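You operate a simulated robot arm through the tools that you are given. There is no shell and no other tool.

The job below is to be done with a simulated robot arm. You get a single attempt, and the scene is never put back.

TASK
Put things in order on the long table. At the end: the green twine roll from the long table stands on top of the yellow tape roll; one of the cartridges from the long table is on top of the green box on the long table; the cream spool stands where the grey spool stood; the grey spool stands on top of the blue bearing; whatever was shut is shut again. Leave all else as you found it, and nothing knocked over. Set down upright: cartridge.

Only the result counts: the job must be done as asked and must still hold three seconds after the hand-in. Knocking over, shifting, dropping, spilling or breaking anything else fails it.

THE ROBOT
A 6-joint arm with a two-finger parallel gripper, fixed in place. Base frame: the origin is at the foot of the arm, x ahead of it, y to its left, z up; the work surface is at about z = 0. Lengths are in m, angles in degrees, forces in N, time in s.
With the tool pointing down near the work surface it reaches from about 0.18 to 0.46 m from the base axis. Its first joint turns from -70.0 to 70.0 degrees. Payload 1.9 kg.
Tool frame: the origin (TCP) lies between the finger pads and is the grasp point; the fingertips stand 0.023 m ahead of it; z points along the fingers, y is the line along which they close. Largest opening 0.094 m; finger width 0.038, thickness 0.01; the body of the gripper, 0.054 by 0.096 m, starts 0.039 m behind the TCP.
Orientation is that of the tool frame in the base frame, as a unit quaternion [w, x, y, z]. With the fingers straight down and closing along the base's y, the tool's x points along the base's -x, its y along +y and its z along -z.

THE INTERFACE
- The arm moves only by the tool jog_arm. Its argument "steps" is a list of rows, each an object (a shift or turn left out is 0, a gripper value left out holds the last) with "delta_rot": the turn, a rotation vector about the base's x, y, z in rad, a list of three; "translation": the shift along the base's x, y, z in m, a list of three; "gripper": the gripper command, from -1 (shut) to 1 (fully open), values between in proportion. In form: [{"delta_rot": [ax, ay, az], "translation": [x, y, z], "gripper": gripper}, ...]. A call has 1 to 20 rows; each row shifts and turns the commanded pose from where the row before left it. Rows are played at 5 a second. More than 0.05 m and 8.6 degrees between two rows, or a gripper value outside its range, and nothing of the call is played. A pose out of reach is approached as far as the arm can. The call stops where the force on the tool passes 40 N (or 10 N more than at its start, if that is more) or the arm is blocked; 0.2 s more then pass. The fingers move at their own pace (about 0.108 m/s each) and stop on an object; they squeeze with about 35 N. The grip force told is the motor's: it shows also when the fingers shut on nothing. Time passes only in rows, and 0.2 s behind the last, so rows that do not move let the fingers close. The reply holds the time, the measured pose of the TCP, the force on the tool along the base axes, the opening and the grip force, in the units named above and with some noise, with the torque about the TCP (base axes, N m) and any sound that the robot's microphone picked up.
- Cameras (640 x 400 px; columns grow to the right, rows downward): "scene" is fixed at [0.0696, 0.3287, 0.4154]; the picture's right is [-0.56, -0.83, 0.00], its down [-0.53, 0.36, -0.76] and it looks along [0.63, -0.43, -0.65] (base axes); focal length 214 px, centre (320, 200). "wrist" rides on the gripper at [0.086, 0.016, -0.075] in the tool frame; the picture's right is [-0.18, 0.98, 0.00], its down [-0.58, -0.11, -0.81] and it looks along [-0.79, -0.15, 0.59] (tool axes); focal length 243 px, centre (320, 200). There is no depth. A picture from a camera that has moved, and an enlarged one, comes with that camera's place and axes in the base frame and with its lens.
- grab_frame(camera): a new picture of that camera. The clock stands still meanwhile.
- close_up(camera, box): a new picture of the part [left, top, right, bottom] of that camera's present view, enlarged. The clock stands still meanwhile.
- job_done(): hands the job in; it is judged then, once.

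Nothing tells you positions but the pictures and the camera data. Unless the task says otherwise, let go and move clear before handing in.

The tools are called after "Call:" by a JSON object that holds its "api" and its "payload". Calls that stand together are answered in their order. jog_arm: Moves the arm, as the interface text tells. Its arguments: {"type":"object","properties":{"steps":{"type":"array"}},"required":["steps"]} The other tools are called the same way: grab_frame (camera) takes a picture; close_up (camera, box) takes an enlarged picture of a part of a camera's view; job_done () hands the job in.

At the start:

```text
time: 0.0
ee_pos: [0.2616, -0.0897, 0.3997]
tool_rot: [0.001, 0.001, 1.0, 0.0]
ft_force: [0.4, 0.2, -0.8]
ft_torque: [-0.02, -0.01, 0.02]
gripper_width: 0.094
gripper_force: 0.0
```

scene: 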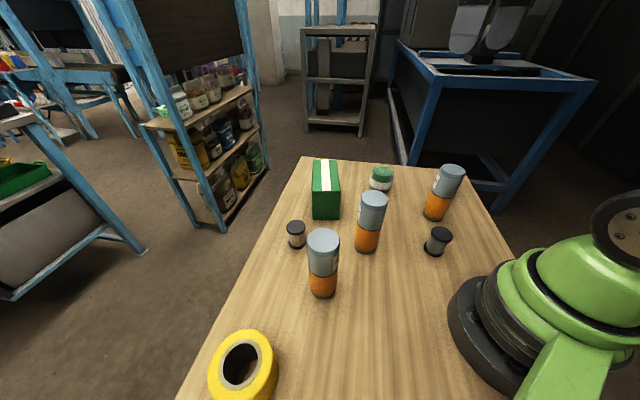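
wrist: 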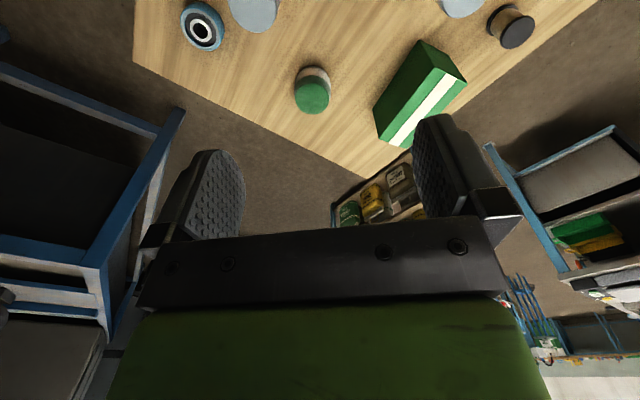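

I see a green box, three grey/orange cartridges, two dark-capped spools, a green-topped roll, a yellow tape roll, and (from the wrist) a blue bearing hidden behind a cartridge. I'll enlarge the views before working out positions.

Call:
{"api": "close_up", "payload": {"camera": "scene", "box": [260, 140, 500, 290]}}

Call:
{"api": "close_up", "payload": {"camera": "scene", "box": [180, 210, 420, 400]}}

Call:
{"api": "close_up", "payload": {"camera": "wrist", "box": [120, 0, 600, 200]}}

```text
2.67 times, centred on (380, 215) of scene
camera zoom: at [0.0696, 0.3287, 0.4154], right [-0.56, -0.83, 0.0], down [-0.53, 0.36, -0.76], along [0.63, -0.43, -0.65], focal length 572 px, centre (160, 160)
```

zoom: 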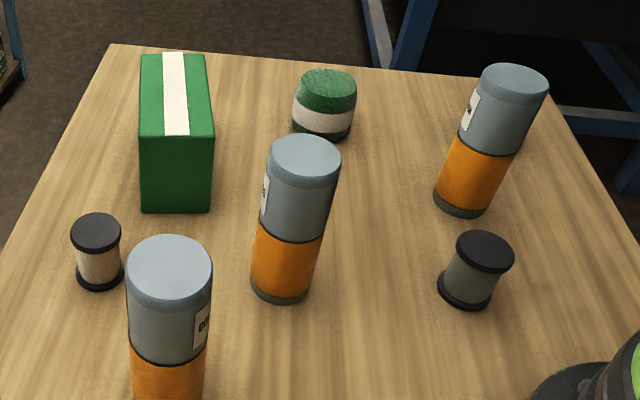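

```text
2.11 times, centred on (300, 305) of scene
camera zoom: at [0.0696, 0.3287, 0.4154], right [-0.56, -0.83, 0.0], down [-0.53, 0.36, -0.76], along [0.63, -0.43, -0.65], focal length 452 px, centre (362, -21)
```

zoom: 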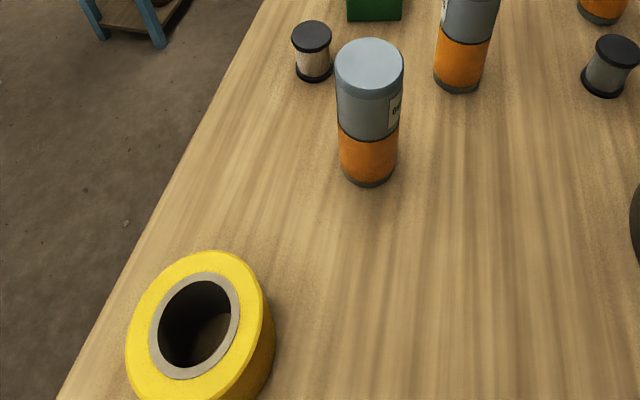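

```text
1.33 times, centred on (360, 100) of wrist
camera zoom: at [0.1762, -0.0731, 0.4738], right [0.19, 0.98, 0.0], down [0.58, -0.11, 0.81], along [0.79, -0.15, -0.59], focal length 324 px, centre (267, 333)
```

zoom: 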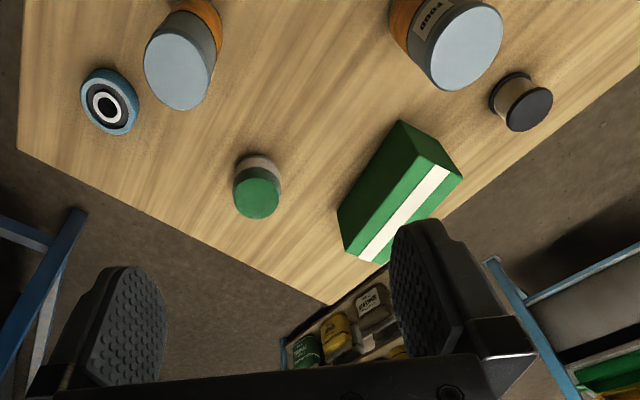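

Rough positions so far: grey spool (0.18, -0.075), bearing (0.29, -0.29), cream spool (0.37, 0.19), twine (0.42, -0.14), tape roll (0.20, 0.376) and box (0.46, 0.045). I'll tilt the wrist so its camera looks down, then refine these.

Call:
{"api": "jog_arm", "payload": {"steps": [{"delta_rot": [0, 0.14, 0], "translation": [-0.02, -0.01, -0.01], "gripper": 1}, {"delta_rot": [0, 0.14, 0], "translation": [-0.02, -0.01, -0.01]}, {"delta_rot": [0, 0.14, 0], "translation": [-0.0, -0.01, 0]}, {}]}}

Call:
{"api": "grab_frame", "payload": {"camera": "wrist"}}

```text
time: 1.0
ee_pos: [0.2209, -0.1199, 0.3802]
tool_rot: [-0.208, 0.001, 0.978, -0.001]
ft_force: [-0.1, -0.1, -0.4]
ft_torque: [0.01, -0.02, 0.0]
gripper_width: 0.0938
gripper_force: 0.1
```

```text
taken
camera wrist: at [0.174, -0.1031, 0.4817], right [0.17, 0.98, -0.08], down [0.86, -0.11, 0.5], along [0.48, -0.15, -0.86], focal length 243 px, centre (320, 200)
```

wrist: 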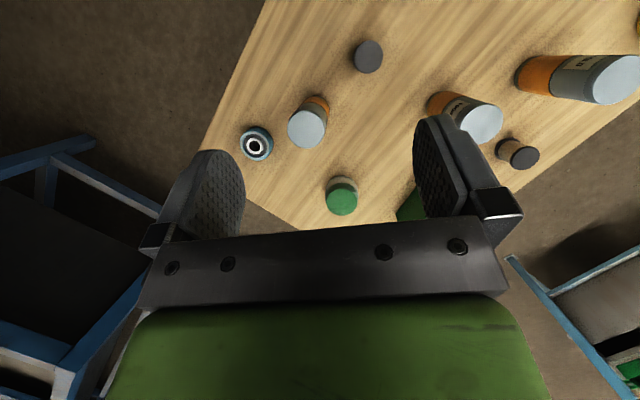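

The view is good. I'll zoom in on each cluster.

Call:
{"api": "close_up", "payload": {"camera": "wrist", "box": [220, 20, 420, 145]}}

Call:
{"api": "close_up", "payload": {"camera": "wrist", "box": [220, 110, 420, 235]}}

Call:
{"api": "close_up", "payload": {"camera": "wrist", "box": [410, 20, 640, 180]}}

```text
3.20 times, centred on (320, 82) of wrist
camera zoom: at [0.174, -0.1031, 0.4817], right [0.17, 0.98, -0.08], down [0.86, -0.11, 0.5], along [0.48, -0.15, -0.86], focal length 776 px, centre (320, 576)
```

zoom: 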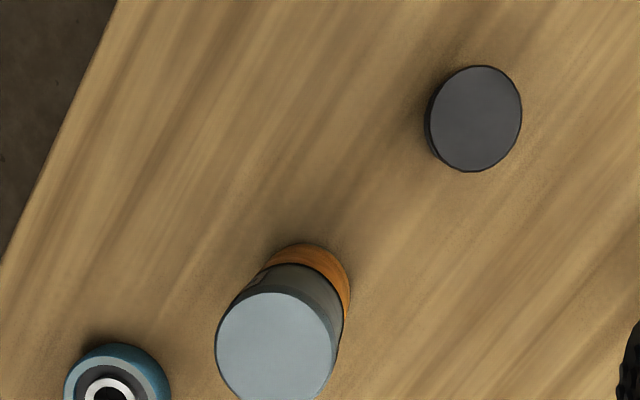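

```text
3.20 times, centred on (320, 172) of wrist
camera zoom: at [0.174, -0.1031, 0.4817], right [0.17, 0.98, -0.08], down [0.86, -0.11, 0.5], along [0.48, -0.15, -0.86], focal length 776 px, centre (320, 288)
```

zoom: 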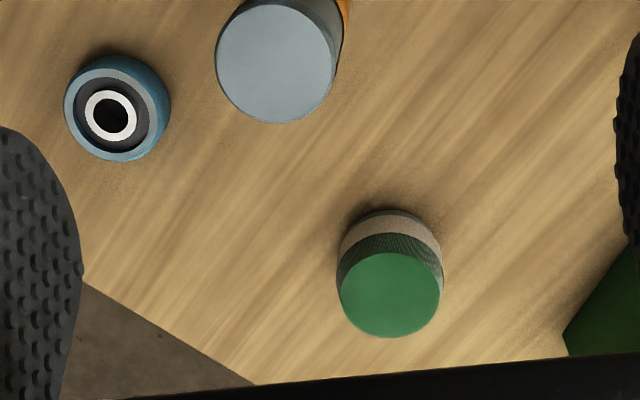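

```text
2.50 times, centred on (525, 100) of wrist
camera zoom: at [0.174, -0.1031, 0.4817], right [0.17, 0.98, -0.08], down [0.86, -0.11, 0.5], along [0.48, -0.15, -0.86], focal length 606 px, centre (-192, 450)
```

zoom: 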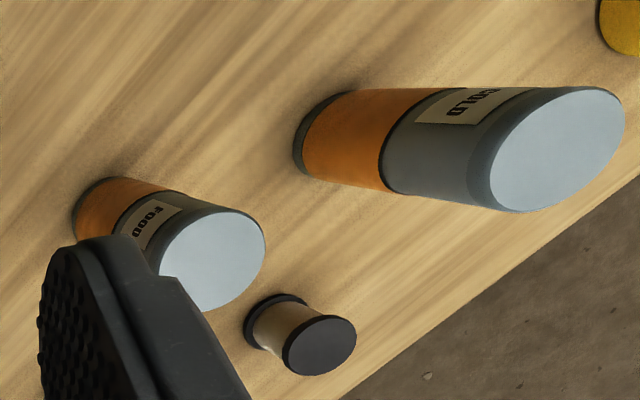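

Triangulated: spools about 57 mm tall, cartridges about 147 mm, box top at about 0.097. The grey spool is near (0.178, -0.063). Next I'll hover above it with the tool vertical and check.

Call:
{"api": "jog_arm", "payload": {"steps": [{"delta_rot": [0, -0.14, 0], "translation": [-0.009, 0.011, -0.04]}, {"delta_rot": [0, -0.14, 0], "translation": [-0.009, 0.012, -0.04]}, {"delta_rot": [0, -0.14, 0], "translation": [-0.009, 0.011, -0.05]}, {"translation": [-0.008, 0.012, -0.05]}, {"translation": [-0.008, 0.011, -0.05]}, {}, {}]}}

Call:
{"api": "grab_frame", "payload": {"camera": "wrist"}}

Call:
{"api": "grab_frame", "payload": {"camera": "scene"}}

```text
refused: row 3 steps farther than a row can; nothing moved
```

```text
taken
camera wrist: at [0.174, -0.1031, 0.4817], right [0.17, 0.98, -0.08], down [0.86, -0.11, 0.5], along [0.48, -0.15, -0.86], focal length 243 px, centre (320, 200)
```

wrist: 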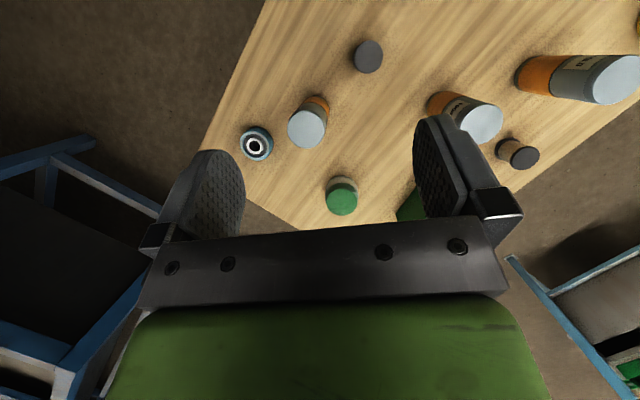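

```text
taken
```

scene: 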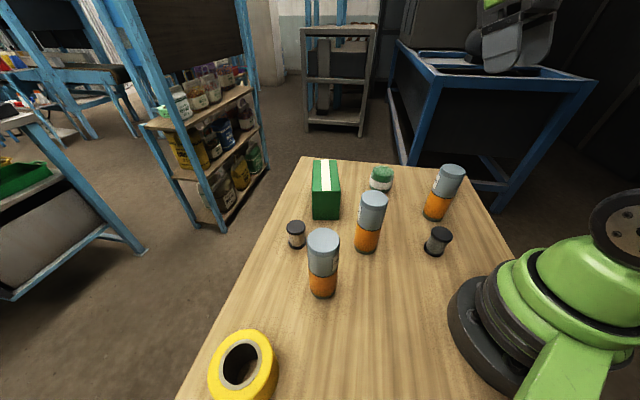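

That move was refused because the row was too long. I'll use shorter rows to reach the hover above the grey spool.

Call:
{"api": "jog_arm", "payload": {"steps": [{"delta_rot": [0, -0.14, 0], "translation": [-0.007, 0.01, -0.038]}, {"delta_rot": [0, -0.14, 0], "translation": [-0.007, 0.01, -0.038]}, {"delta_rot": [0, -0.14, 0], "translation": [-0.007, 0.01, -0.038]}, {"translation": [-0.007, 0.009, -0.038]}, {"translation": [-0.007, 0.009, -0.039]}, {"translation": [-0.008, 0.009, -0.039]}, {}, {}]}}

Call:
{"api": "grab_frame", "payload": {"camera": "wrist"}}

Call:
{"api": "grab_frame", "payload": {"camera": "scene"}}

```text
time: 2.8
ee_pos: [0.1775, -0.0625, 0.1503]
tool_rot: [0.001, 0.002, 1.0, 0.0]
ft_force: [-0.6, -0.5, 0.5]
ft_torque: [0.04, 0.0, 0.03]
gripper_width: 0.0942
gripper_force: 0.1
```

```text
taken
camera wrist: at [0.0924, -0.0457, 0.2236], right [0.19, 0.98, 0.0], down [0.58, -0.11, 0.81], along [0.79, -0.15, -0.59], focal length 243 px, centre (320, 200)
```

wrist: 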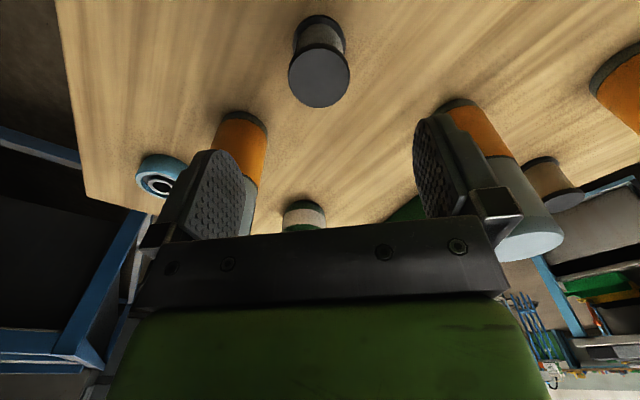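

```text
taken
```

scene: 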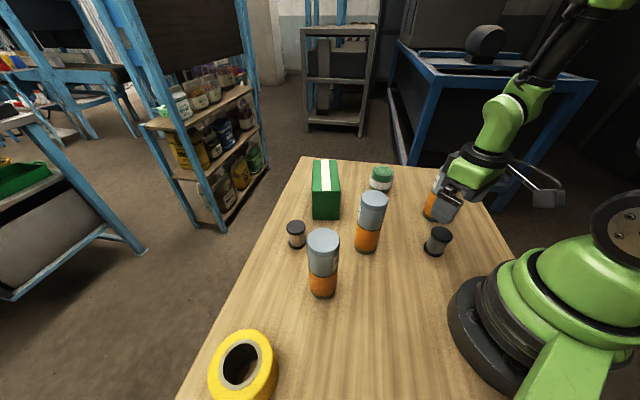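

The spool sits almost exactly under the TCP. I'll zoom in to check the fore/aft offset.

Call:
{"api": "close_up", "payload": {"camera": "wrist", "box": [256, 0, 384, 120]}}

Call:
{"api": "close_up", "payload": {"camera": "scene", "box": [400, 210, 480, 270]}}

Call:
{"api": "close_up", "payload": {"camera": "wrist", "box": [120, 130, 220, 230]}}

```text
3.33 times, centred on (320, 60) of wrist
camera zoom: at [0.0924, -0.0457, 0.2236], right [0.19, 0.98, 0.0], down [0.58, -0.11, 0.81], along [0.79, -0.15, -0.59], focal length 809 px, centre (320, 667)
```

zoom: 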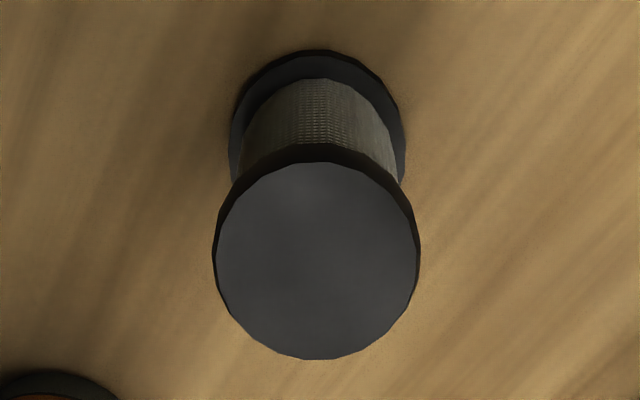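

```text
6.67 times, centred on (440, 240) of scene
camera zoom: at [0.0696, 0.3287, 0.4154], right [-0.56, -0.83, 0.0], down [-0.53, 0.36, -0.76], along [0.63, -0.43, -0.65], focal length 1430 px, centre (-480, -67)
```

zoom: 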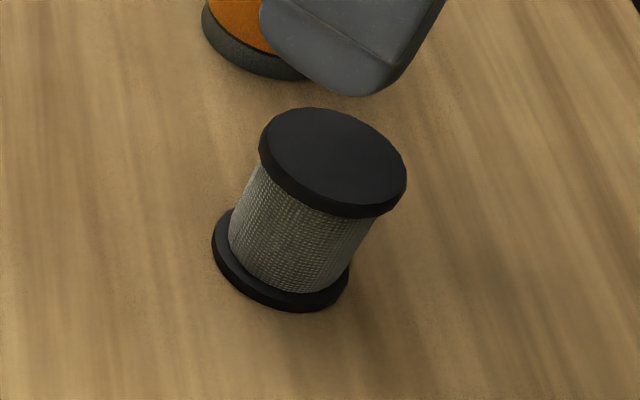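

```text
4.00 times, centred on (170, 180) of wrist
camera zoom: at [0.0924, -0.0457, 0.2236], right [0.19, 0.98, 0.0], down [0.58, -0.11, 0.81], along [0.79, -0.15, -0.59], focal length 970 px, centre (920, 280)
```

zoom: 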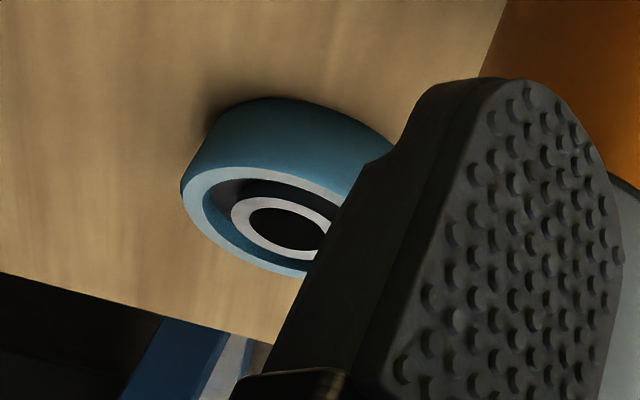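

Confirmed: the spool is about 43.5 mm across and 55 mm tall at (0.1775, -0.0625). The bearing is about 26 mm high near (0.292, -0.289). I'll go down, grip the spool and lift it a little.

Call:
{"api": "jog_arm", "payload": {"steps": [{"translation": [0, 0, -0.04], "gripper": 1}, {"translation": [0, 0, -0.04]}, {"translation": [0, 0, -0.025]}, {"translation": [0, 0, -0.013]}, {}, {"gripper": -1}, {"gripper": -1}, {"gripper": -1}, {"gripper": -1}]}}

```text
time: 4.8
ee_pos: [0.1779, -0.0624, 0.0302]
tool_rot: [0.001, 0.001, 1.0, 0.0]
ft_force: [0.0, -0.1, 0.2]
ft_torque: [0.0, 0.02, -0.01]
gripper_width: 0.0428
gripper_force: 34.8
```

The spool is gripped at 42.8 mm. I'll lift it high and carry it over cartridge height to the bearing.

Call:
{"api": "jog_arm", "payload": {"steps": [{"translation": [0, 0, 0.02]}, {"translation": [0, 0, 0.04]}, {"translation": [0, 0, 0.045]}, {"translation": [0, 0, 0.045]}, {"translation": [0, 0, 0.045]}, {"translation": [0, 0, 0.035]}, {"translation": [0.01, -0.02, 0]}, {"translation": [0.017, -0.034, 0]}, {"translation": [0.017, -0.034, 0]}, {"translation": [0.017, -0.034, 0]}, {"translation": [0.017, -0.034, 0]}, {"translation": [0.017, -0.034, 0]}, {"translation": [0.012, -0.023, 0]}, {"translation": [0.007, -0.014, 0]}, {}, {}]}}

Call:
{"api": "grab_frame", "payload": {"camera": "wrist"}}

Call:
{"api": "grab_frame", "payload": {"camera": "scene"}}

```text
time: 8.2
ee_pos: [0.2916, -0.2899, 0.2616]
tool_rot: [0.001, 0.001, 1.0, 0.0]
ft_force: [0.6, -0.2, -0.4]
ft_torque: [0.01, 0.0, 0.01]
gripper_width: 0.0431
gripper_force: 34.9
```

```text
taken
camera wrist: at [0.2063, -0.2735, 0.3351], right [0.19, 0.98, 0.0], down [0.58, -0.11, 0.81], along [0.79, -0.15, -0.59], focal length 243 px, centre (320, 200)
```

wrist: 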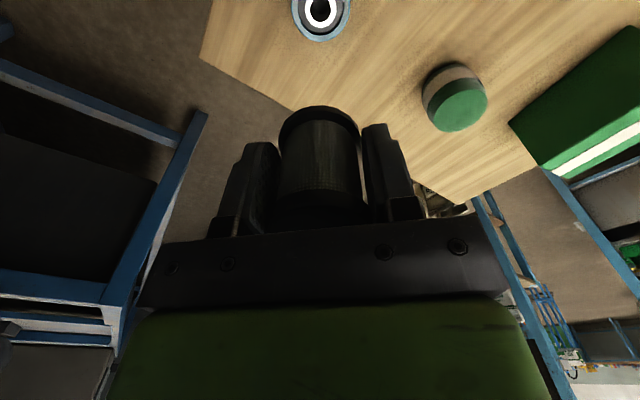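

```text
taken
```

scene: 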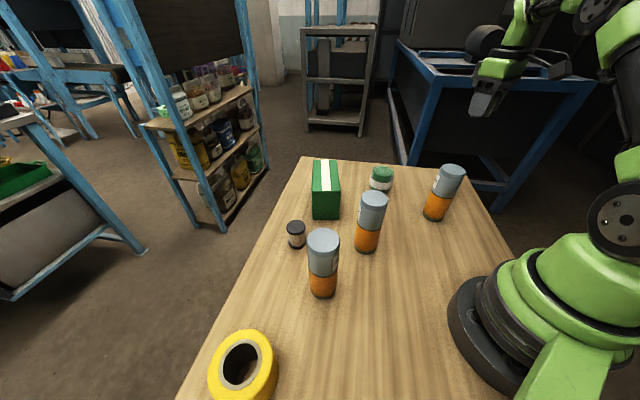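

Call:
{"api": "close_up", "payload": {"camera": "wrist", "box": [270, 0, 370, 60]}}

Call:
{"api": "close_up", "payload": {"camera": "wrist", "box": [240, 90, 400, 250]}}

```text
6.40 times, centred on (320, 30) of wrist
camera zoom: at [0.2063, -0.2735, 0.3351], right [0.19, 0.98, 0.0], down [0.58, -0.11, 0.81], along [0.79, -0.15, -0.59], focal length 1553 px, centre (320, 1288)
```

zoom: 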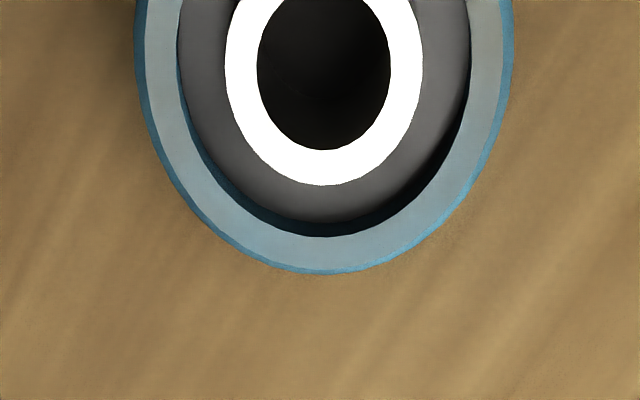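

```text
2.50 times, centred on (320, 170) of wrist
camera zoom: at [0.2063, -0.2735, 0.3351], right [0.19, 0.98, 0.0], down [0.58, -0.11, 0.81], along [0.79, -0.15, -0.59], focal length 606 px, centre (320, 275)
```

zoom: 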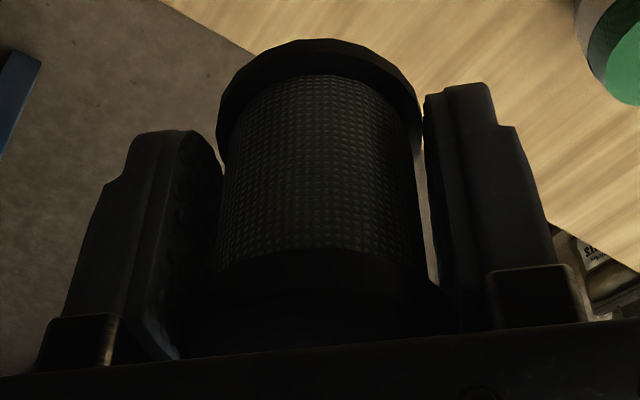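

The bearing's rim and hub are centred under the TCP to within about 1 mm. I'll lower the spool in stages and watch the force.

Call:
{"api": "jog_arm", "payload": {"steps": [{"translation": [0.0, 0.0005, -0.03]}, {"translation": [0, 0, -0.045]}, {"translation": [0, 0, -0.045]}, {"translation": [0, 0, -0.04]}, {"translation": [0, 0, -0.025]}, {}, {}]}}

Call:
{"api": "grab_frame", "payload": {"camera": "wrist"}}

Call:
{"api": "close_up", "payload": {"camera": "scene", "box": [400, 130, 500, 220]}}

```text
time: 9.8
ee_pos: [0.2909, -0.2878, 0.0789]
tool_rot: [0.0, 0.001, 1.0, 0.0]
ft_force: [0.6, 0.4, -0.5]
ft_torque: [0.02, 0.0, 0.02]
gripper_width: 0.043
gripper_force: 34.7
```

```text
taken
camera wrist: at [0.2066, -0.2717, 0.1518], right [0.19, 0.98, 0.0], down [0.58, -0.11, 0.81], along [0.79, -0.15, -0.59], focal length 243 px, centre (320, 200)
```

wrist: 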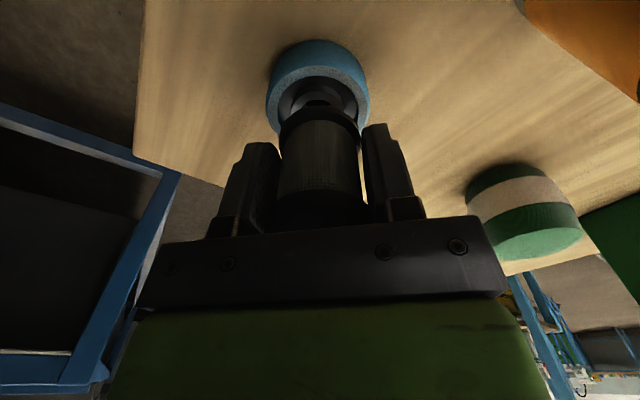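

```text
4.44 times, centred on (450, 175) of scene
camera zoom: at [0.0696, 0.3287, 0.4154], right [-0.56, -0.83, 0.0], down [-0.53, 0.36, -0.76], along [0.63, -0.43, -0.65], focal length 953 px, centre (-258, 311)
```

zoom: 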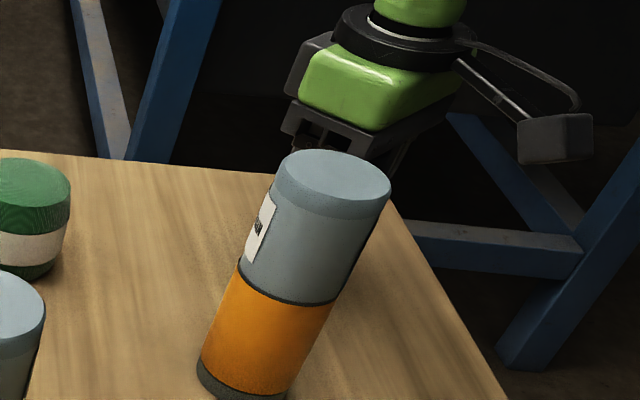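

Call:
{"api": "close_up", "payload": {"camera": "wrist", "box": [250, 30, 390, 130]}}

Call:
{"api": "jog_arm", "payload": {"steps": [{"translation": [0, 0, -0.006]}, {"translation": [0, 0, -0.004]}, {}]}}

Call:
{"api": "close_up", "payload": {"camera": "wrist", "box": [250, 30, 390, 130]}}

```text
4.00 times, centred on (320, 80) of wrist
camera zoom: at [0.2066, -0.2717, 0.1518], right [0.19, 0.98, 0.0], down [0.58, -0.11, 0.81], along [0.79, -0.15, -0.59], focal length 970 px, centre (320, 680)
```

zoom: 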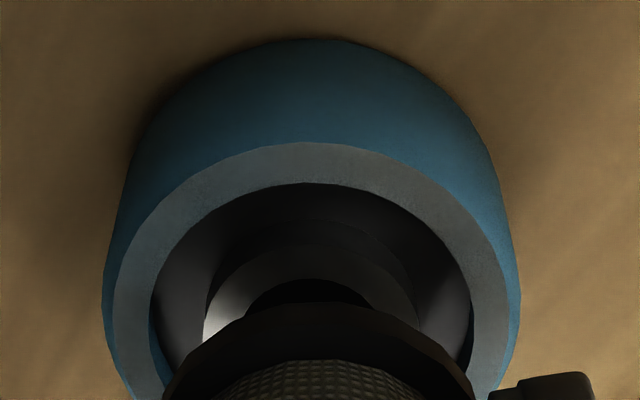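

```text
time: 10.6
ee_pos: [0.2919, -0.2891, 0.0694]
tool_rot: [0.0, 0.001, 1.0, 0.0]
ft_force: [0.4, -0.3, 0.5]
ft_torque: [-0.02, 0.03, -0.01]
gripper_width: 0.0429
gripper_force: 35.4
```

```text
4.00 times, centred on (320, 80) of wrist
camera zoom: at [0.2067, -0.272, 0.1417], right [0.19, 0.98, 0.0], down [0.58, -0.11, 0.81], along [0.79, -0.15, -0.59], focal length 970 px, centre (320, 680)
```

zoom: 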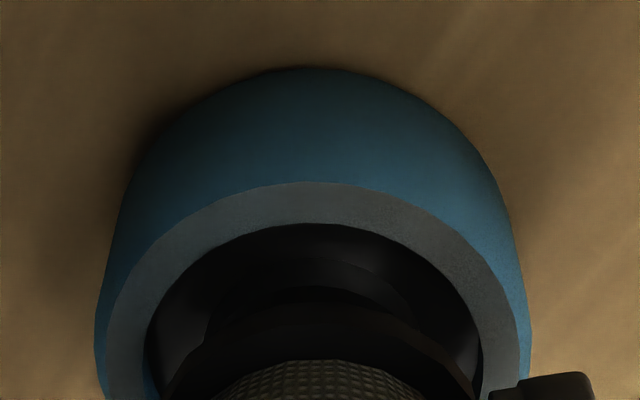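

The recess holds a hub that is flush with the rim or slightly proud, so the spool will rest on it. I'll shift about 1 mm in -y and lower gently.

Call:
{"api": "jog_arm", "payload": {"steps": [{"translation": [0, -0.001, -0.003]}, {"translation": [0, 0, -0.002]}, {"translation": [0, 0, -0.002]}, {}]}}

Call:
{"api": "close_up", "payload": {"camera": "wrist", "box": [250, 30, 390, 130]}}

```text
time: 11.6
ee_pos: [0.2919, -0.2905, 0.0617]
tool_rot: [0.002, 0.001, 1.0, 0.001]
ft_force: [0.7, -0.3, -0.7]
ft_torque: [0.02, 0.0, 0.0]
gripper_width: 0.0431
gripper_force: 35.3
```

```text
4.00 times, centred on (320, 80) of wrist
camera zoom: at [0.2074, -0.2734, 0.1343], right [0.19, 0.98, 0.0], down [0.58, -0.11, 0.81], along [0.79, -0.15, -0.59], focal length 970 px, centre (320, 680)
```

zoom: 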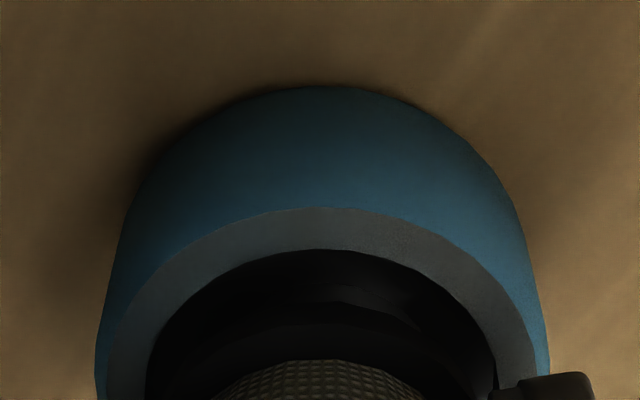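

Call:
{"api": "jog_arm", "payload": {"steps": [{"translation": [0, 0, -0.001]}, {"translation": [0, 0, -0.001]}, {"translation": [0, 0, -0.001]}, {}]}}

```text
time: 12.6
ee_pos: [0.293, -0.2918, 0.058]
tool_rot: [0.001, 0.001, 1.0, -0.001]
ft_force: [-2.0, 1.1, 9.9]
ft_torque: [0.14, 0.03, 0.01]
gripper_width: 0.0427
gripper_force: 34.8
```

Contact: 10 N up at z≈0.058. I'll release and rise straight up.

Call:
{"api": "jog_arm", "payload": {"steps": [{"gripper": -0.3}, {"gripper": 0.2}, {"gripper": 0.8}, {"gripper": 1}, {}, {"translation": [0, 0, 0.02]}, {"translation": [0, 0, 0.04]}, {"translation": [0, 0, 0.04]}, {}]}}

Call:
{"api": "grab_frame", "payload": {"camera": "wrist"}}

```text
time: 14.6
ee_pos: [0.292, -0.29, 0.1577]
tool_rot: [0.001, 0.001, 1.0, 0.0]
ft_force: [-0.2, 0.1, 0.9]
ft_torque: [0.0, 0.01, 0.0]
gripper_width: 0.0939
gripper_force: 0.1
```

```text
taken
camera wrist: at [0.2064, -0.2728, 0.2317], right [0.19, 0.98, 0.0], down [0.58, -0.11, 0.81], along [0.79, -0.15, -0.59], focal length 243 px, centre (320, 200)
```

wrist: 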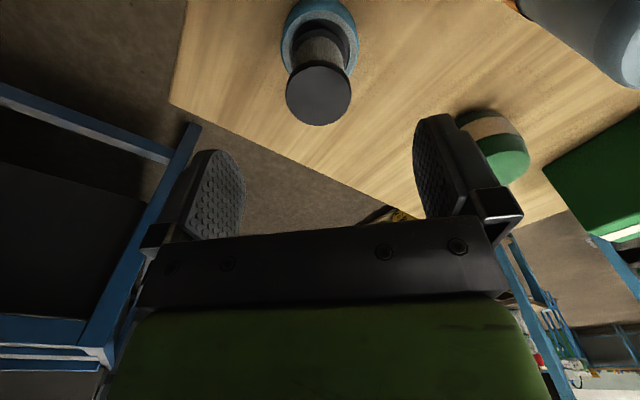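

The grey spool stands on the bearing. Next is the cream spool, with the tool yawed 45° so the wrist camera stays clear of the cartridges. I'll travel high.

Call:
{"api": "jog_arm", "payload": {"steps": [{"translation": [0, 0, 0.045]}, {"translation": [0, 0, 0.045]}, {"translation": [0.003, 0.02, 0.035]}, {"translation": [0.007, 0.043, 0]}, {"translation": [0.007, 0.043, 0]}, {"translation": [0.007, 0.043, 0], "delta_rot": [0, 0, 0.131]}, {"translation": [0.007, 0.043, 0], "delta_rot": [0, 0, 0.131]}, {"translation": [0.007, 0.043, 0], "delta_rot": [0, 0, 0.131]}, {"translation": [0.007, 0.043, 0], "delta_rot": [0, 0, 0.131]}, {"translation": [0.007, 0.043, 0], "delta_rot": [0, 0, 0.131]}, {"translation": [0.007, 0.043, 0], "delta_rot": [0, 0, 0.1304]}, {"translation": [0.007, 0.043, 0]}, {"translation": [0.007, 0.043, 0]}, {"translation": [0.008, 0.029, -0.02], "gripper": 0.5}, {"translation": [0, 0, -0.035]}, {"translation": [0, 0, -0.035]}, {}, {}]}}

Call:
{"api": "grab_frame", "payload": {"camera": "wrist"}}

Call:
{"api": "grab_frame", "payload": {"camera": "scene"}}

```text
time: 18.4
ee_pos: [0.3739, 0.1887, 0.1937]
tool_rot: [0.001, -0.382, 0.924, -0.001]
ft_force: [0.2, -0.1, -0.8]
ft_torque: [0.0, 0.02, -0.03]
gripper_width: 0.0704
gripper_force: 0.0
```

```text
taken
camera wrist: at [0.3023, 0.1395, 0.267], right [-0.56, 0.83, 0.0], down [0.49, 0.33, 0.81], along [0.67, 0.45, -0.59], focal length 243 px, centre (320, 200)
```

wrist: 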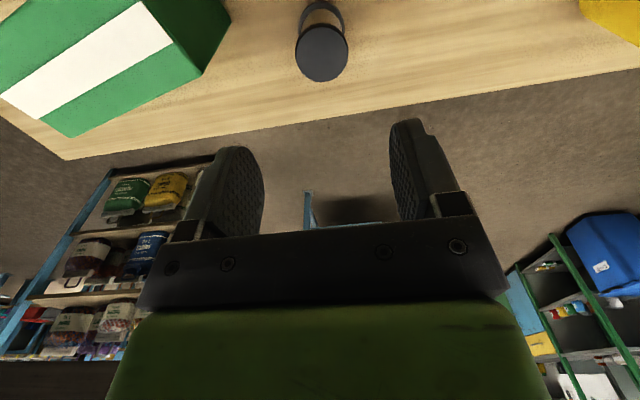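

```text
taken
```

scene: 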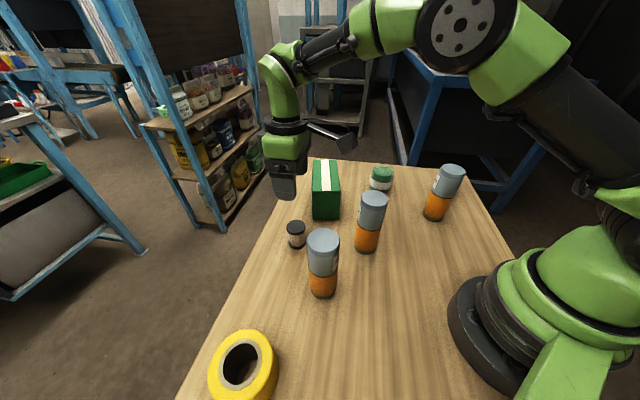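

Call:
{"api": "close_up", "payload": {"camera": "wrist", "box": [264, 0, 376, 100]}}

Call:
{"api": "close_up", "payload": {"camera": "wrist", "box": [0, 0, 260, 162]}}

```text
4.00 times, centred on (320, 50) of wrist
camera zoom: at [0.3023, 0.1395, 0.267], right [-0.56, 0.83, 0.0], down [0.49, 0.33, 0.81], along [0.67, 0.45, -0.59], focal length 970 px, centre (320, 800)
```

zoom: 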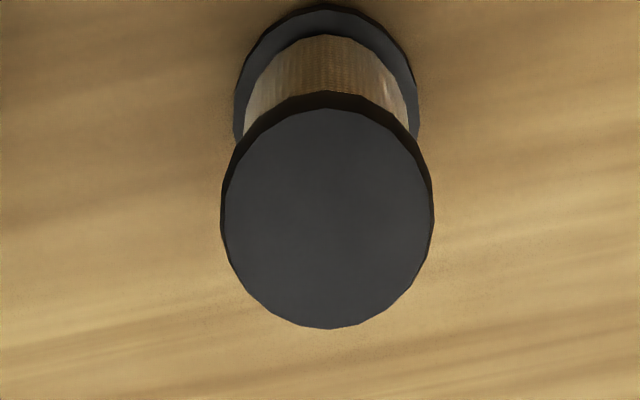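

```text
2.46 times, centred on (130, 81) of wrist
camera zoom: at [0.3023, 0.1395, 0.267], right [-0.56, 0.83, 0.0], down [0.49, 0.33, 0.81], along [0.67, 0.45, -0.59], focal length 597 px, centre (788, 493)
```

zoom: 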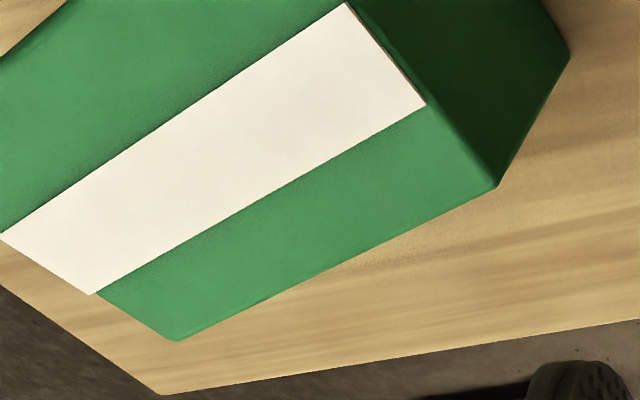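

The cream spool is about 3 mm further out than the TCP. I'll correct for that, go down and grip.

Call:
{"api": "jog_arm", "payload": {"steps": [{"translation": [0.0014, 0.0033, -0.03]}, {"translation": [0, 0, -0.045]}, {"translation": [0, 0, -0.045]}, {"translation": [0, 0, -0.03]}, {"translation": [0, 0, -0.0115]}, {}, {"gripper": -1}, {"gripper": -1}, {"gripper": -1}]}}

```text
time: 20.4
ee_pos: [0.3764, 0.1907, 0.0313]
tool_rot: [0.0, -0.382, 0.924, 0.0]
ft_force: [-0.4, -0.1, 0.3]
ft_torque: [-0.01, -0.04, 0.01]
gripper_width: 0.043
gripper_force: 35.1
```

Gripped at 43 mm. I'll lift it and carry it high to the grey spool's old place, turning the yaw back on the way.

Call:
{"api": "jog_arm", "payload": {"steps": [{"translation": [0, 0, 0.025]}, {"translation": [0, 0, 0.045]}, {"translation": [0, 0, 0.045]}, {"translation": [0, 0, 0.045]}, {"translation": [0, 0, 0.045]}, {"translation": [0, 0, 0.03]}, {"translation": [-0.0248, -0.0316, 0]}, {"translation": [-0.0248, -0.0316, 0], "delta_rot": [0, 0, -0.131]}, {"translation": [-0.0248, -0.0316, 0], "delta_rot": [0, 0, -0.131]}, {"translation": [-0.0248, -0.0316, 0], "delta_rot": [0, 0, -0.131]}, {"translation": [-0.0248, -0.0316, 0], "delta_rot": [0, 0, -0.131]}, {"translation": [-0.0248, -0.0316, 0], "delta_rot": [0, 0, -0.131]}, {"translation": [-0.0248, -0.0316, 0], "delta_rot": [0, 0, -0.1304]}, {"translation": [-0.0248, -0.0316, 0]}, {}, {"translation": [0, 0, -0.045]}, {"translation": [0, 0, -0.045]}, {"translation": [0, 0, -0.045]}, {}]}}

Call:
{"api": "grab_frame", "payload": {"camera": "wrist"}}

Call:
{"api": "grab_frame", "payload": {"camera": "scene"}}

```text
time: 24.4
ee_pos: [0.1756, -0.0635, 0.1306]
tool_rot: [0.001, 0.002, 1.0, 0.0]
ft_force: [-0.2, -0.4, -0.1]
ft_torque: [0.02, -0.01, -0.03]
gripper_width: 0.0429
gripper_force: 35.4
```

```text
taken
camera wrist: at [0.0916, -0.0458, 0.2044], right [0.19, 0.98, 0.0], down [0.58, -0.11, 0.81], along [0.79, -0.15, -0.59], focal length 243 px, centre (320, 200)
```

wrist: 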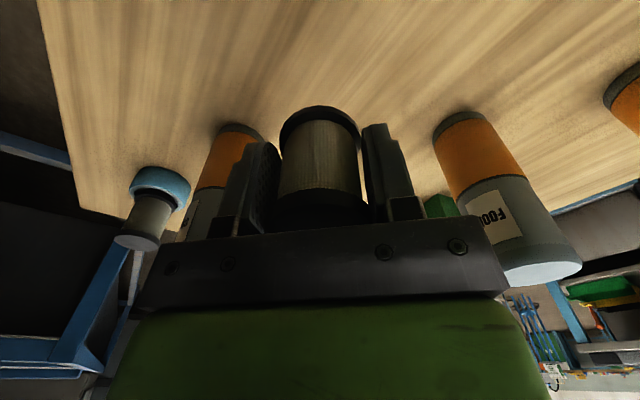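

```text
taken
```

scene: 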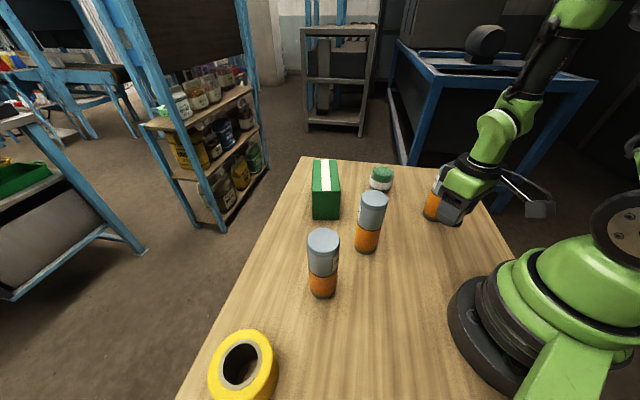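

Call:
{"api": "jog_arm", "payload": {"steps": [{"translation": [0.0009, 0, -0.03]}, {"translation": [0, 0, -0.035]}, {"translation": [0, 0, -0.02]}, {"translation": [0, 0, -0.009]}, {"translation": [0, 0, -0.003]}, {"translation": [0, 0, -0.001]}, {}]}}

```text
time: 26.0
ee_pos: [0.1777, -0.062, 0.0335]
tool_rot: [0.001, 0.001, 1.0, -0.001]
ft_force: [-1.2, -0.2, 0.0]
ft_torque: [0.01, 0.02, 0.0]
gripper_width: 0.0427
gripper_force: 34.5
```

Call:
{"api": "jog_arm", "payload": {"steps": [{"translation": [0, 0, -0.001]}, {"translation": [0, 0, -0.001]}, {}]}}

```text
time: 26.8
ee_pos: [0.1781, -0.0613, 0.0323]
tool_rot: [0.0, 0.001, 1.0, -0.001]
ft_force: [0.4, -0.4, 2.1]
ft_torque: [0.05, -0.02, -0.01]
gripper_width: 0.0428
gripper_force: 35.5
```

Contact is beginning. One more millimetre, then I'll release and rise.

Call:
{"api": "jog_arm", "payload": {"steps": [{"translation": [0, 0, -0.001]}, {}, {"gripper": -0.3}, {"gripper": 0.2}, {"gripper": 0.8}, {"gripper": 1}, {}, {"translation": [0, 0, 0.03]}, {"translation": [0, 0, 0.045]}, {"translation": [0, 0, 0.045]}, {}]}}

Call:
{"api": "grab_frame", "payload": {"camera": "wrist"}}

Call:
{"api": "close_up", "payload": {"camera": "scene", "box": [400, 210, 480, 270]}}

```text
time: 29.2
ee_pos: [0.1769, -0.06, 0.152]
tool_rot: [0.001, 0.0, 1.0, 0.0]
ft_force: [0.6, 0.4, 0.0]
ft_torque: [-0.02, 0.01, -0.02]
gripper_width: 0.094
gripper_force: 0.0
```

```text
taken
camera wrist: at [0.0919, -0.0425, 0.2252], right [0.19, 0.98, 0.0], down [0.58, -0.11, 0.81], along [0.79, -0.15, -0.59], focal length 243 px, centre (320, 200)
```

wrist: 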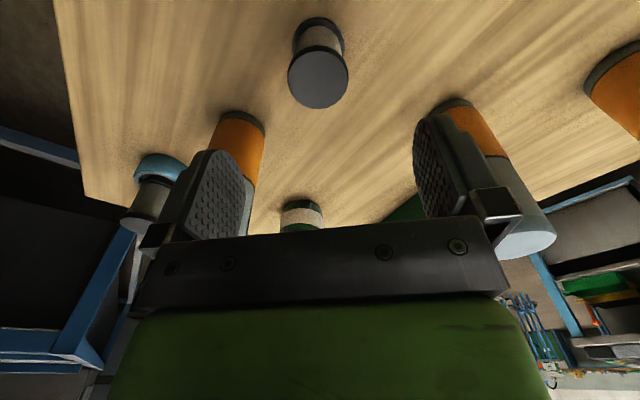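

```text
6.67 times, centred on (440, 240) of scene
camera zoom: at [0.0695, 0.3287, 0.4154], right [-0.56, -0.83, 0.0], down [-0.53, 0.36, -0.76], along [0.63, -0.43, -0.65], focal length 1430 px, centre (-480, -67)
```

zoom: 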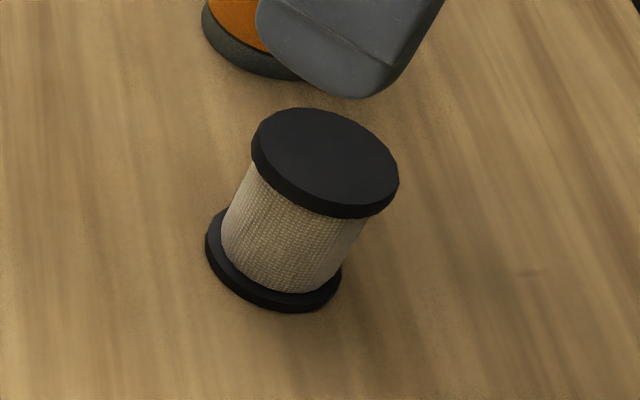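

The cream spool stands within about 3 mm of the grey spool's old spot. Next I'll hover above the twine roll near (0.425, -0.135).

Call:
{"api": "jog_arm", "payload": {"steps": [{"translation": [0, 0, 0.045]}, {"translation": [0, 0, 0.045]}, {"translation": [0.035, -0.011, 0.01]}, {"translation": [0.043, -0.013, 0]}, {"translation": [0.043, -0.013, 0]}, {"translation": [0.043, -0.013, 0]}, {"translation": [0.043, -0.013, 0]}, {"translation": [0.041, -0.012, -0.02]}, {"translation": [0, 0, -0.03]}, {}, {}]}}

Call:
{"api": "grab_frame", "payload": {"camera": "wrist"}}

Call:
{"api": "close_up", "payload": {"camera": "wrist", "box": [240, 0, 400, 120]}}

```text
time: 31.6
ee_pos: [0.4267, -0.1376, 0.1972]
tool_rot: [0.001, 0.001, 1.0, 0.0]
ft_force: [0.2, -0.1, -0.3]
ft_torque: [0.0, -0.01, -0.04]
gripper_width: 0.0939
gripper_force: 0.0
```

```text
taken
camera wrist: at [0.341, -0.1199, 0.2711], right [0.19, 0.98, 0.0], down [0.58, -0.11, 0.81], along [0.79, -0.15, -0.59], focal length 243 px, centre (320, 200)
```

wrist: 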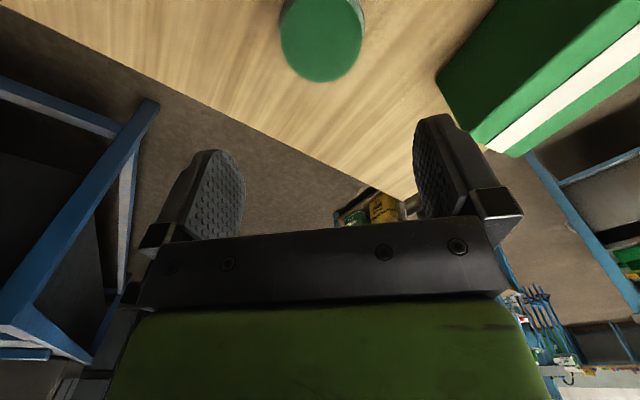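

```text
3.33 times, centred on (320, 60) of wrist
camera zoom: at [0.341, -0.1199, 0.2711], right [0.19, 0.98, 0.0], down [0.58, -0.11, 0.81], along [0.79, -0.15, -0.59], focal length 809 px, centre (320, 667)
```

zoom: 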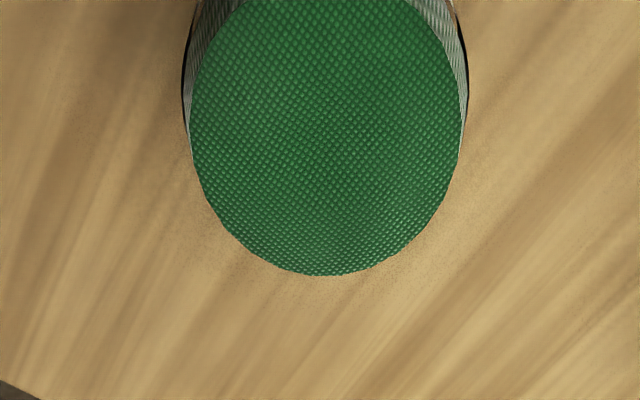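

The twine is about 2 mm toward +y and 1 mm nearer, roughly 68–70 mm across and 54 mm tall. I'll correct, descend and grip.

Call:
{"api": "jog_arm", "payload": {"steps": [{"translation": [-0.001, 0.002, -0.03]}, {"translation": [0, 0, -0.045]}, {"translation": [0, 0, -0.045]}, {"translation": [0, 0, -0.03]}, {"translation": [0, 0, -0.016]}, {}, {"gripper": -1}, {"gripper": -1}, {"gripper": -1}]}}

```text
time: 33.6
ee_pos: [0.424, -0.1345, 0.0327]
tool_rot: [0.0, 0.0, 1.0, -0.001]
ft_force: [-1.3, 0.8, -0.4]
ft_torque: [0.03, -0.01, 0.04]
gripper_width: 0.0672
gripper_force: 35.0
```

Gripped at 67 mm. I'll lift and travel high toward the tape roll, stopping a little short to see it from the wrist.

Call:
{"api": "jog_arm", "payload": {"steps": [{"translation": [0, 0, 0.025]}, {"translation": [0, 0, 0.045]}, {"translation": [0, 0, 0.045]}, {"translation": [0, 0, 0.045]}, {"translation": [-0.005, 0, 0.045]}, {"translation": [-0.02, 0.0371, 0.02]}, {"translation": [-0.02, 0.0371, 0]}, {"translation": [-0.02, 0.0371, 0]}, {"translation": [-0.02, 0.0371, 0]}, {"translation": [-0.02, 0.0371, 0]}, {"translation": [-0.02, 0.0371, 0], "delta_rot": [0, 0, 0.131]}, {"translation": [-0.02, 0.0371, 0], "delta_rot": [0, 0, 0.131]}, {"translation": [-0.02, 0.0371, 0], "delta_rot": [0, 0, 0.131]}, {"translation": [-0.02, 0.0371, 0], "delta_rot": [0, 0, 0.131]}, {"translation": [-0.02, 0.0371, 0], "delta_rot": [0, 0, 0.131]}, {"translation": [-0.02, 0.0371, 0], "delta_rot": [0, 0, 0.1304]}, {"translation": [-0.02, 0.0371, 0]}, {"translation": [-0.02, 0.0371, 0]}, {}, {}]}}

Call:
{"api": "grab_frame", "payload": {"camera": "wrist"}}

Call:
{"api": "grab_frame", "payload": {"camera": "scene"}}

```text
time: 37.8
ee_pos: [0.1593, 0.3484, 0.2584]
tool_rot: [0.001, -0.382, 0.924, 0.001]
ft_force: [-0.7, -0.5, -1.9]
ft_torque: [-0.01, -0.01, 0.01]
gripper_width: 0.0671
gripper_force: 34.5
```

```text
taken
camera wrist: at [0.0879, 0.3, 0.3318], right [-0.56, 0.83, 0.0], down [0.49, 0.33, 0.81], along [0.67, 0.45, -0.59], focal length 243 px, centre (320, 200)
```

wrist: 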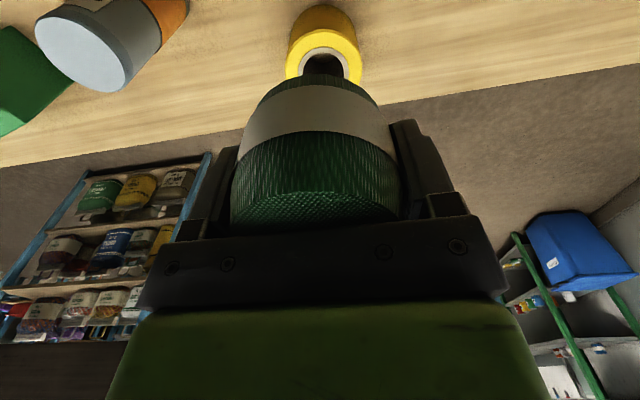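

```text
taken
```

scene: 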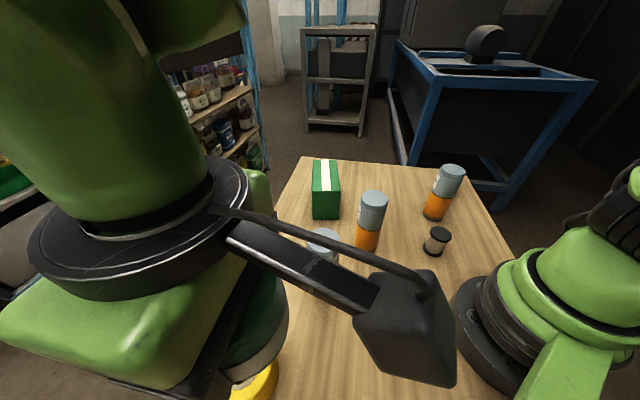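

Call:
{"api": "close_up", "payload": {"camera": "wrist", "box": [264, 0, 384, 100]}}

```text
4.00 times, centred on (324, 50) of wrist
camera zoom: at [0.0879, 0.3, 0.3318], right [-0.56, 0.83, 0.0], down [0.49, 0.33, 0.81], along [0.67, 0.45, -0.59], focal length 970 px, centre (304, 800)
```

zoom: 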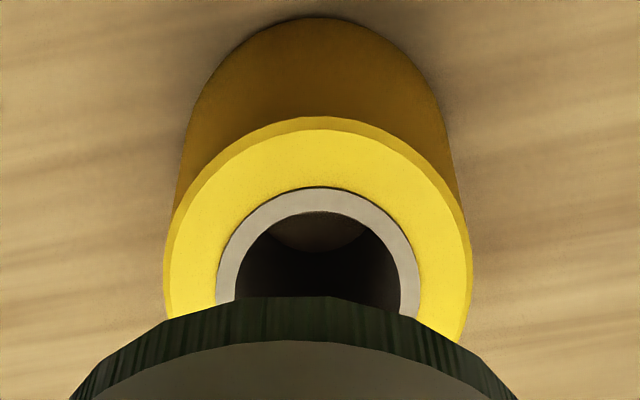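

The tape roll is about 81 mm across and 73 mm tall, centred near (0.193, 0.376). I'll move over it, come partway down and check again.

Call:
{"api": "jog_arm", "payload": {"steps": [{"translation": [0.0162, 0.0133, 0]}, {"translation": [0.0163, 0.0133, 0]}, {"translation": [0, 0, -0.04]}, {"translation": [0, 0, -0.03]}, {}, {}]}}

Call:
{"api": "grab_frame", "payload": {"camera": "wrist"}}

Call:
{"api": "grab_frame", "payload": {"camera": "scene"}}

Call:
{"api": "close_up", "payload": {"camera": "wrist", "box": [220, 0, 420, 120]}}

```text
time: 39.2
ee_pos: [0.1914, 0.3751, 0.1882]
tool_rot: [0.001, -0.382, 0.924, 0.001]
ft_force: [-0.3, -0.2, -1.5]
ft_torque: [0.04, 0.01, 0.0]
gripper_width: 0.0671
gripper_force: 35.0
```

```text
taken
camera wrist: at [0.1208, 0.3251, 0.2627], right [-0.56, 0.83, 0.0], down [0.49, 0.33, 0.81], along [0.67, 0.45, -0.59], focal length 243 px, centre (320, 200)
```

wrist: 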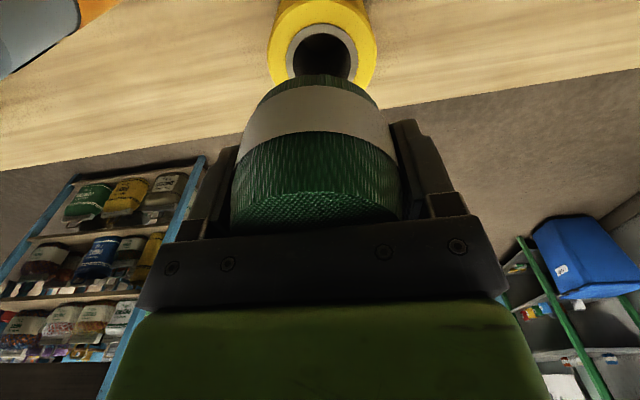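

```text
taken
```

scene: 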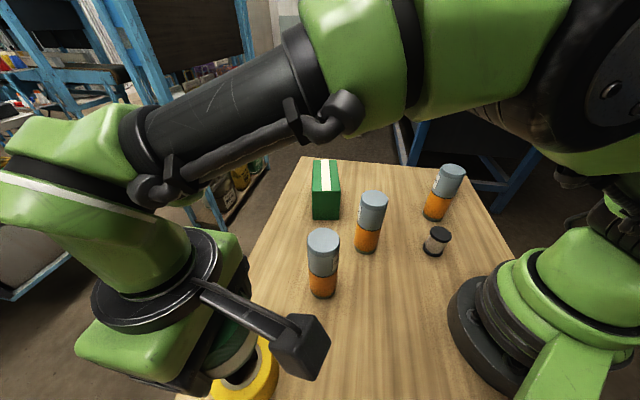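

```text
3.20 times, centred on (320, 60) of wrist
camera zoom: at [0.1208, 0.3251, 0.2627], right [-0.56, 0.83, 0.0], down [0.49, 0.33, 0.81], along [0.67, 0.45, -0.59], focal length 776 px, centre (320, 648)
```

zoom: 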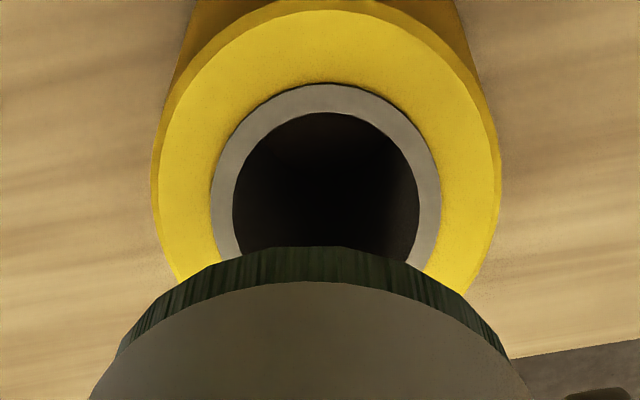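

The hole is centred within about 1.5 mm. I'll make that correction and lower, then feel for contact.

Call:
{"api": "jog_arm", "payload": {"steps": [{"translation": [-0.0008, 0.0012, -0.02]}, {"translation": [0, 0, -0.02]}, {"translation": [0, 0, -0.015]}, {"translation": [0, 0, -0.005]}, {}, {}]}}

Call:
{"api": "grab_frame", "payload": {"camera": "wrist"}}

Call:
{"api": "close_up", "payload": {"camera": "scene", "box": [170, 280, 350, 400]}}

```text
time: 40.6
ee_pos: [0.1918, 0.3758, 0.1275]
tool_rot: [0.001, -0.382, 0.924, 0.0]
ft_force: [-0.1, 0.3, -1.2]
ft_torque: [-0.02, 0.0, -0.01]
gripper_width: 0.0672
gripper_force: 35.0
```

```text
taken
camera wrist: at [0.1204, 0.3269, 0.2014], right [-0.56, 0.83, 0.0], down [0.49, 0.33, 0.81], along [0.67, 0.45, -0.59], focal length 243 px, centre (320, 200)
```

wrist: 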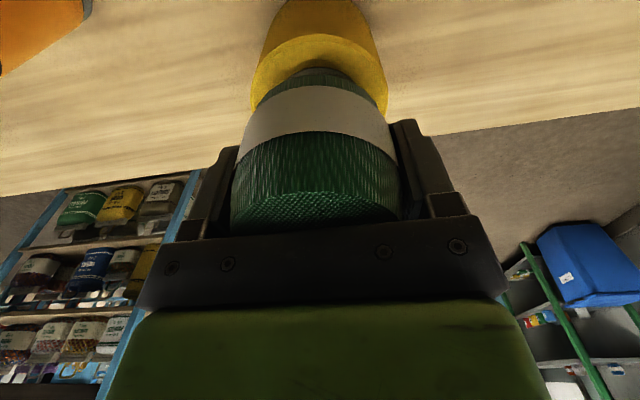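

```text
3.33 times, centred on (260, 340) of scene
camera zoom: at [0.0696, 0.3287, 0.4154], right [-0.56, -0.83, 0.0], down [-0.53, 0.36, -0.76], along [0.63, -0.43, -0.65], focal length 715 px, centre (520, -267)
```

zoom: 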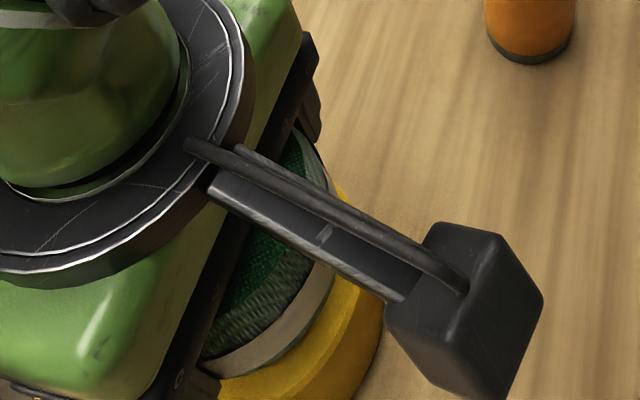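

Call:
{"api": "jog_arm", "payload": {"steps": [{"translation": [0, 0, -0.008]}, {"translation": [0, 0, -0.006]}, {"translation": [0, 0, -0.003]}, {}]}}

Call:
{"api": "close_up", "payload": {"camera": "wrist", "box": [220, 0, 420, 120]}}

```text
time: 41.6
ee_pos: [0.1915, 0.3757, 0.1118]
tool_rot: [0.001, -0.382, 0.924, 0.001]
ft_force: [0.2, 0.4, -1.7]
ft_torque: [0.02, 0.0, 0.01]
gripper_width: 0.067
gripper_force: 35.5
```

```text
3.20 times, centred on (320, 60) of wrist
camera zoom: at [0.1197, 0.3272, 0.1851], right [-0.56, 0.83, 0.0], down [0.49, 0.33, 0.81], along [0.67, 0.45, -0.59], focal length 776 px, centre (320, 648)
```

zoom: 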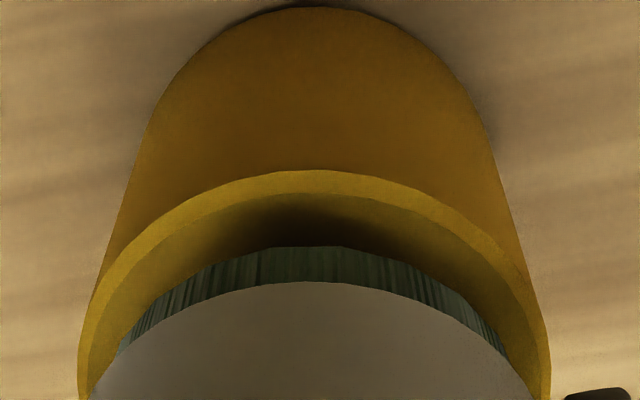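

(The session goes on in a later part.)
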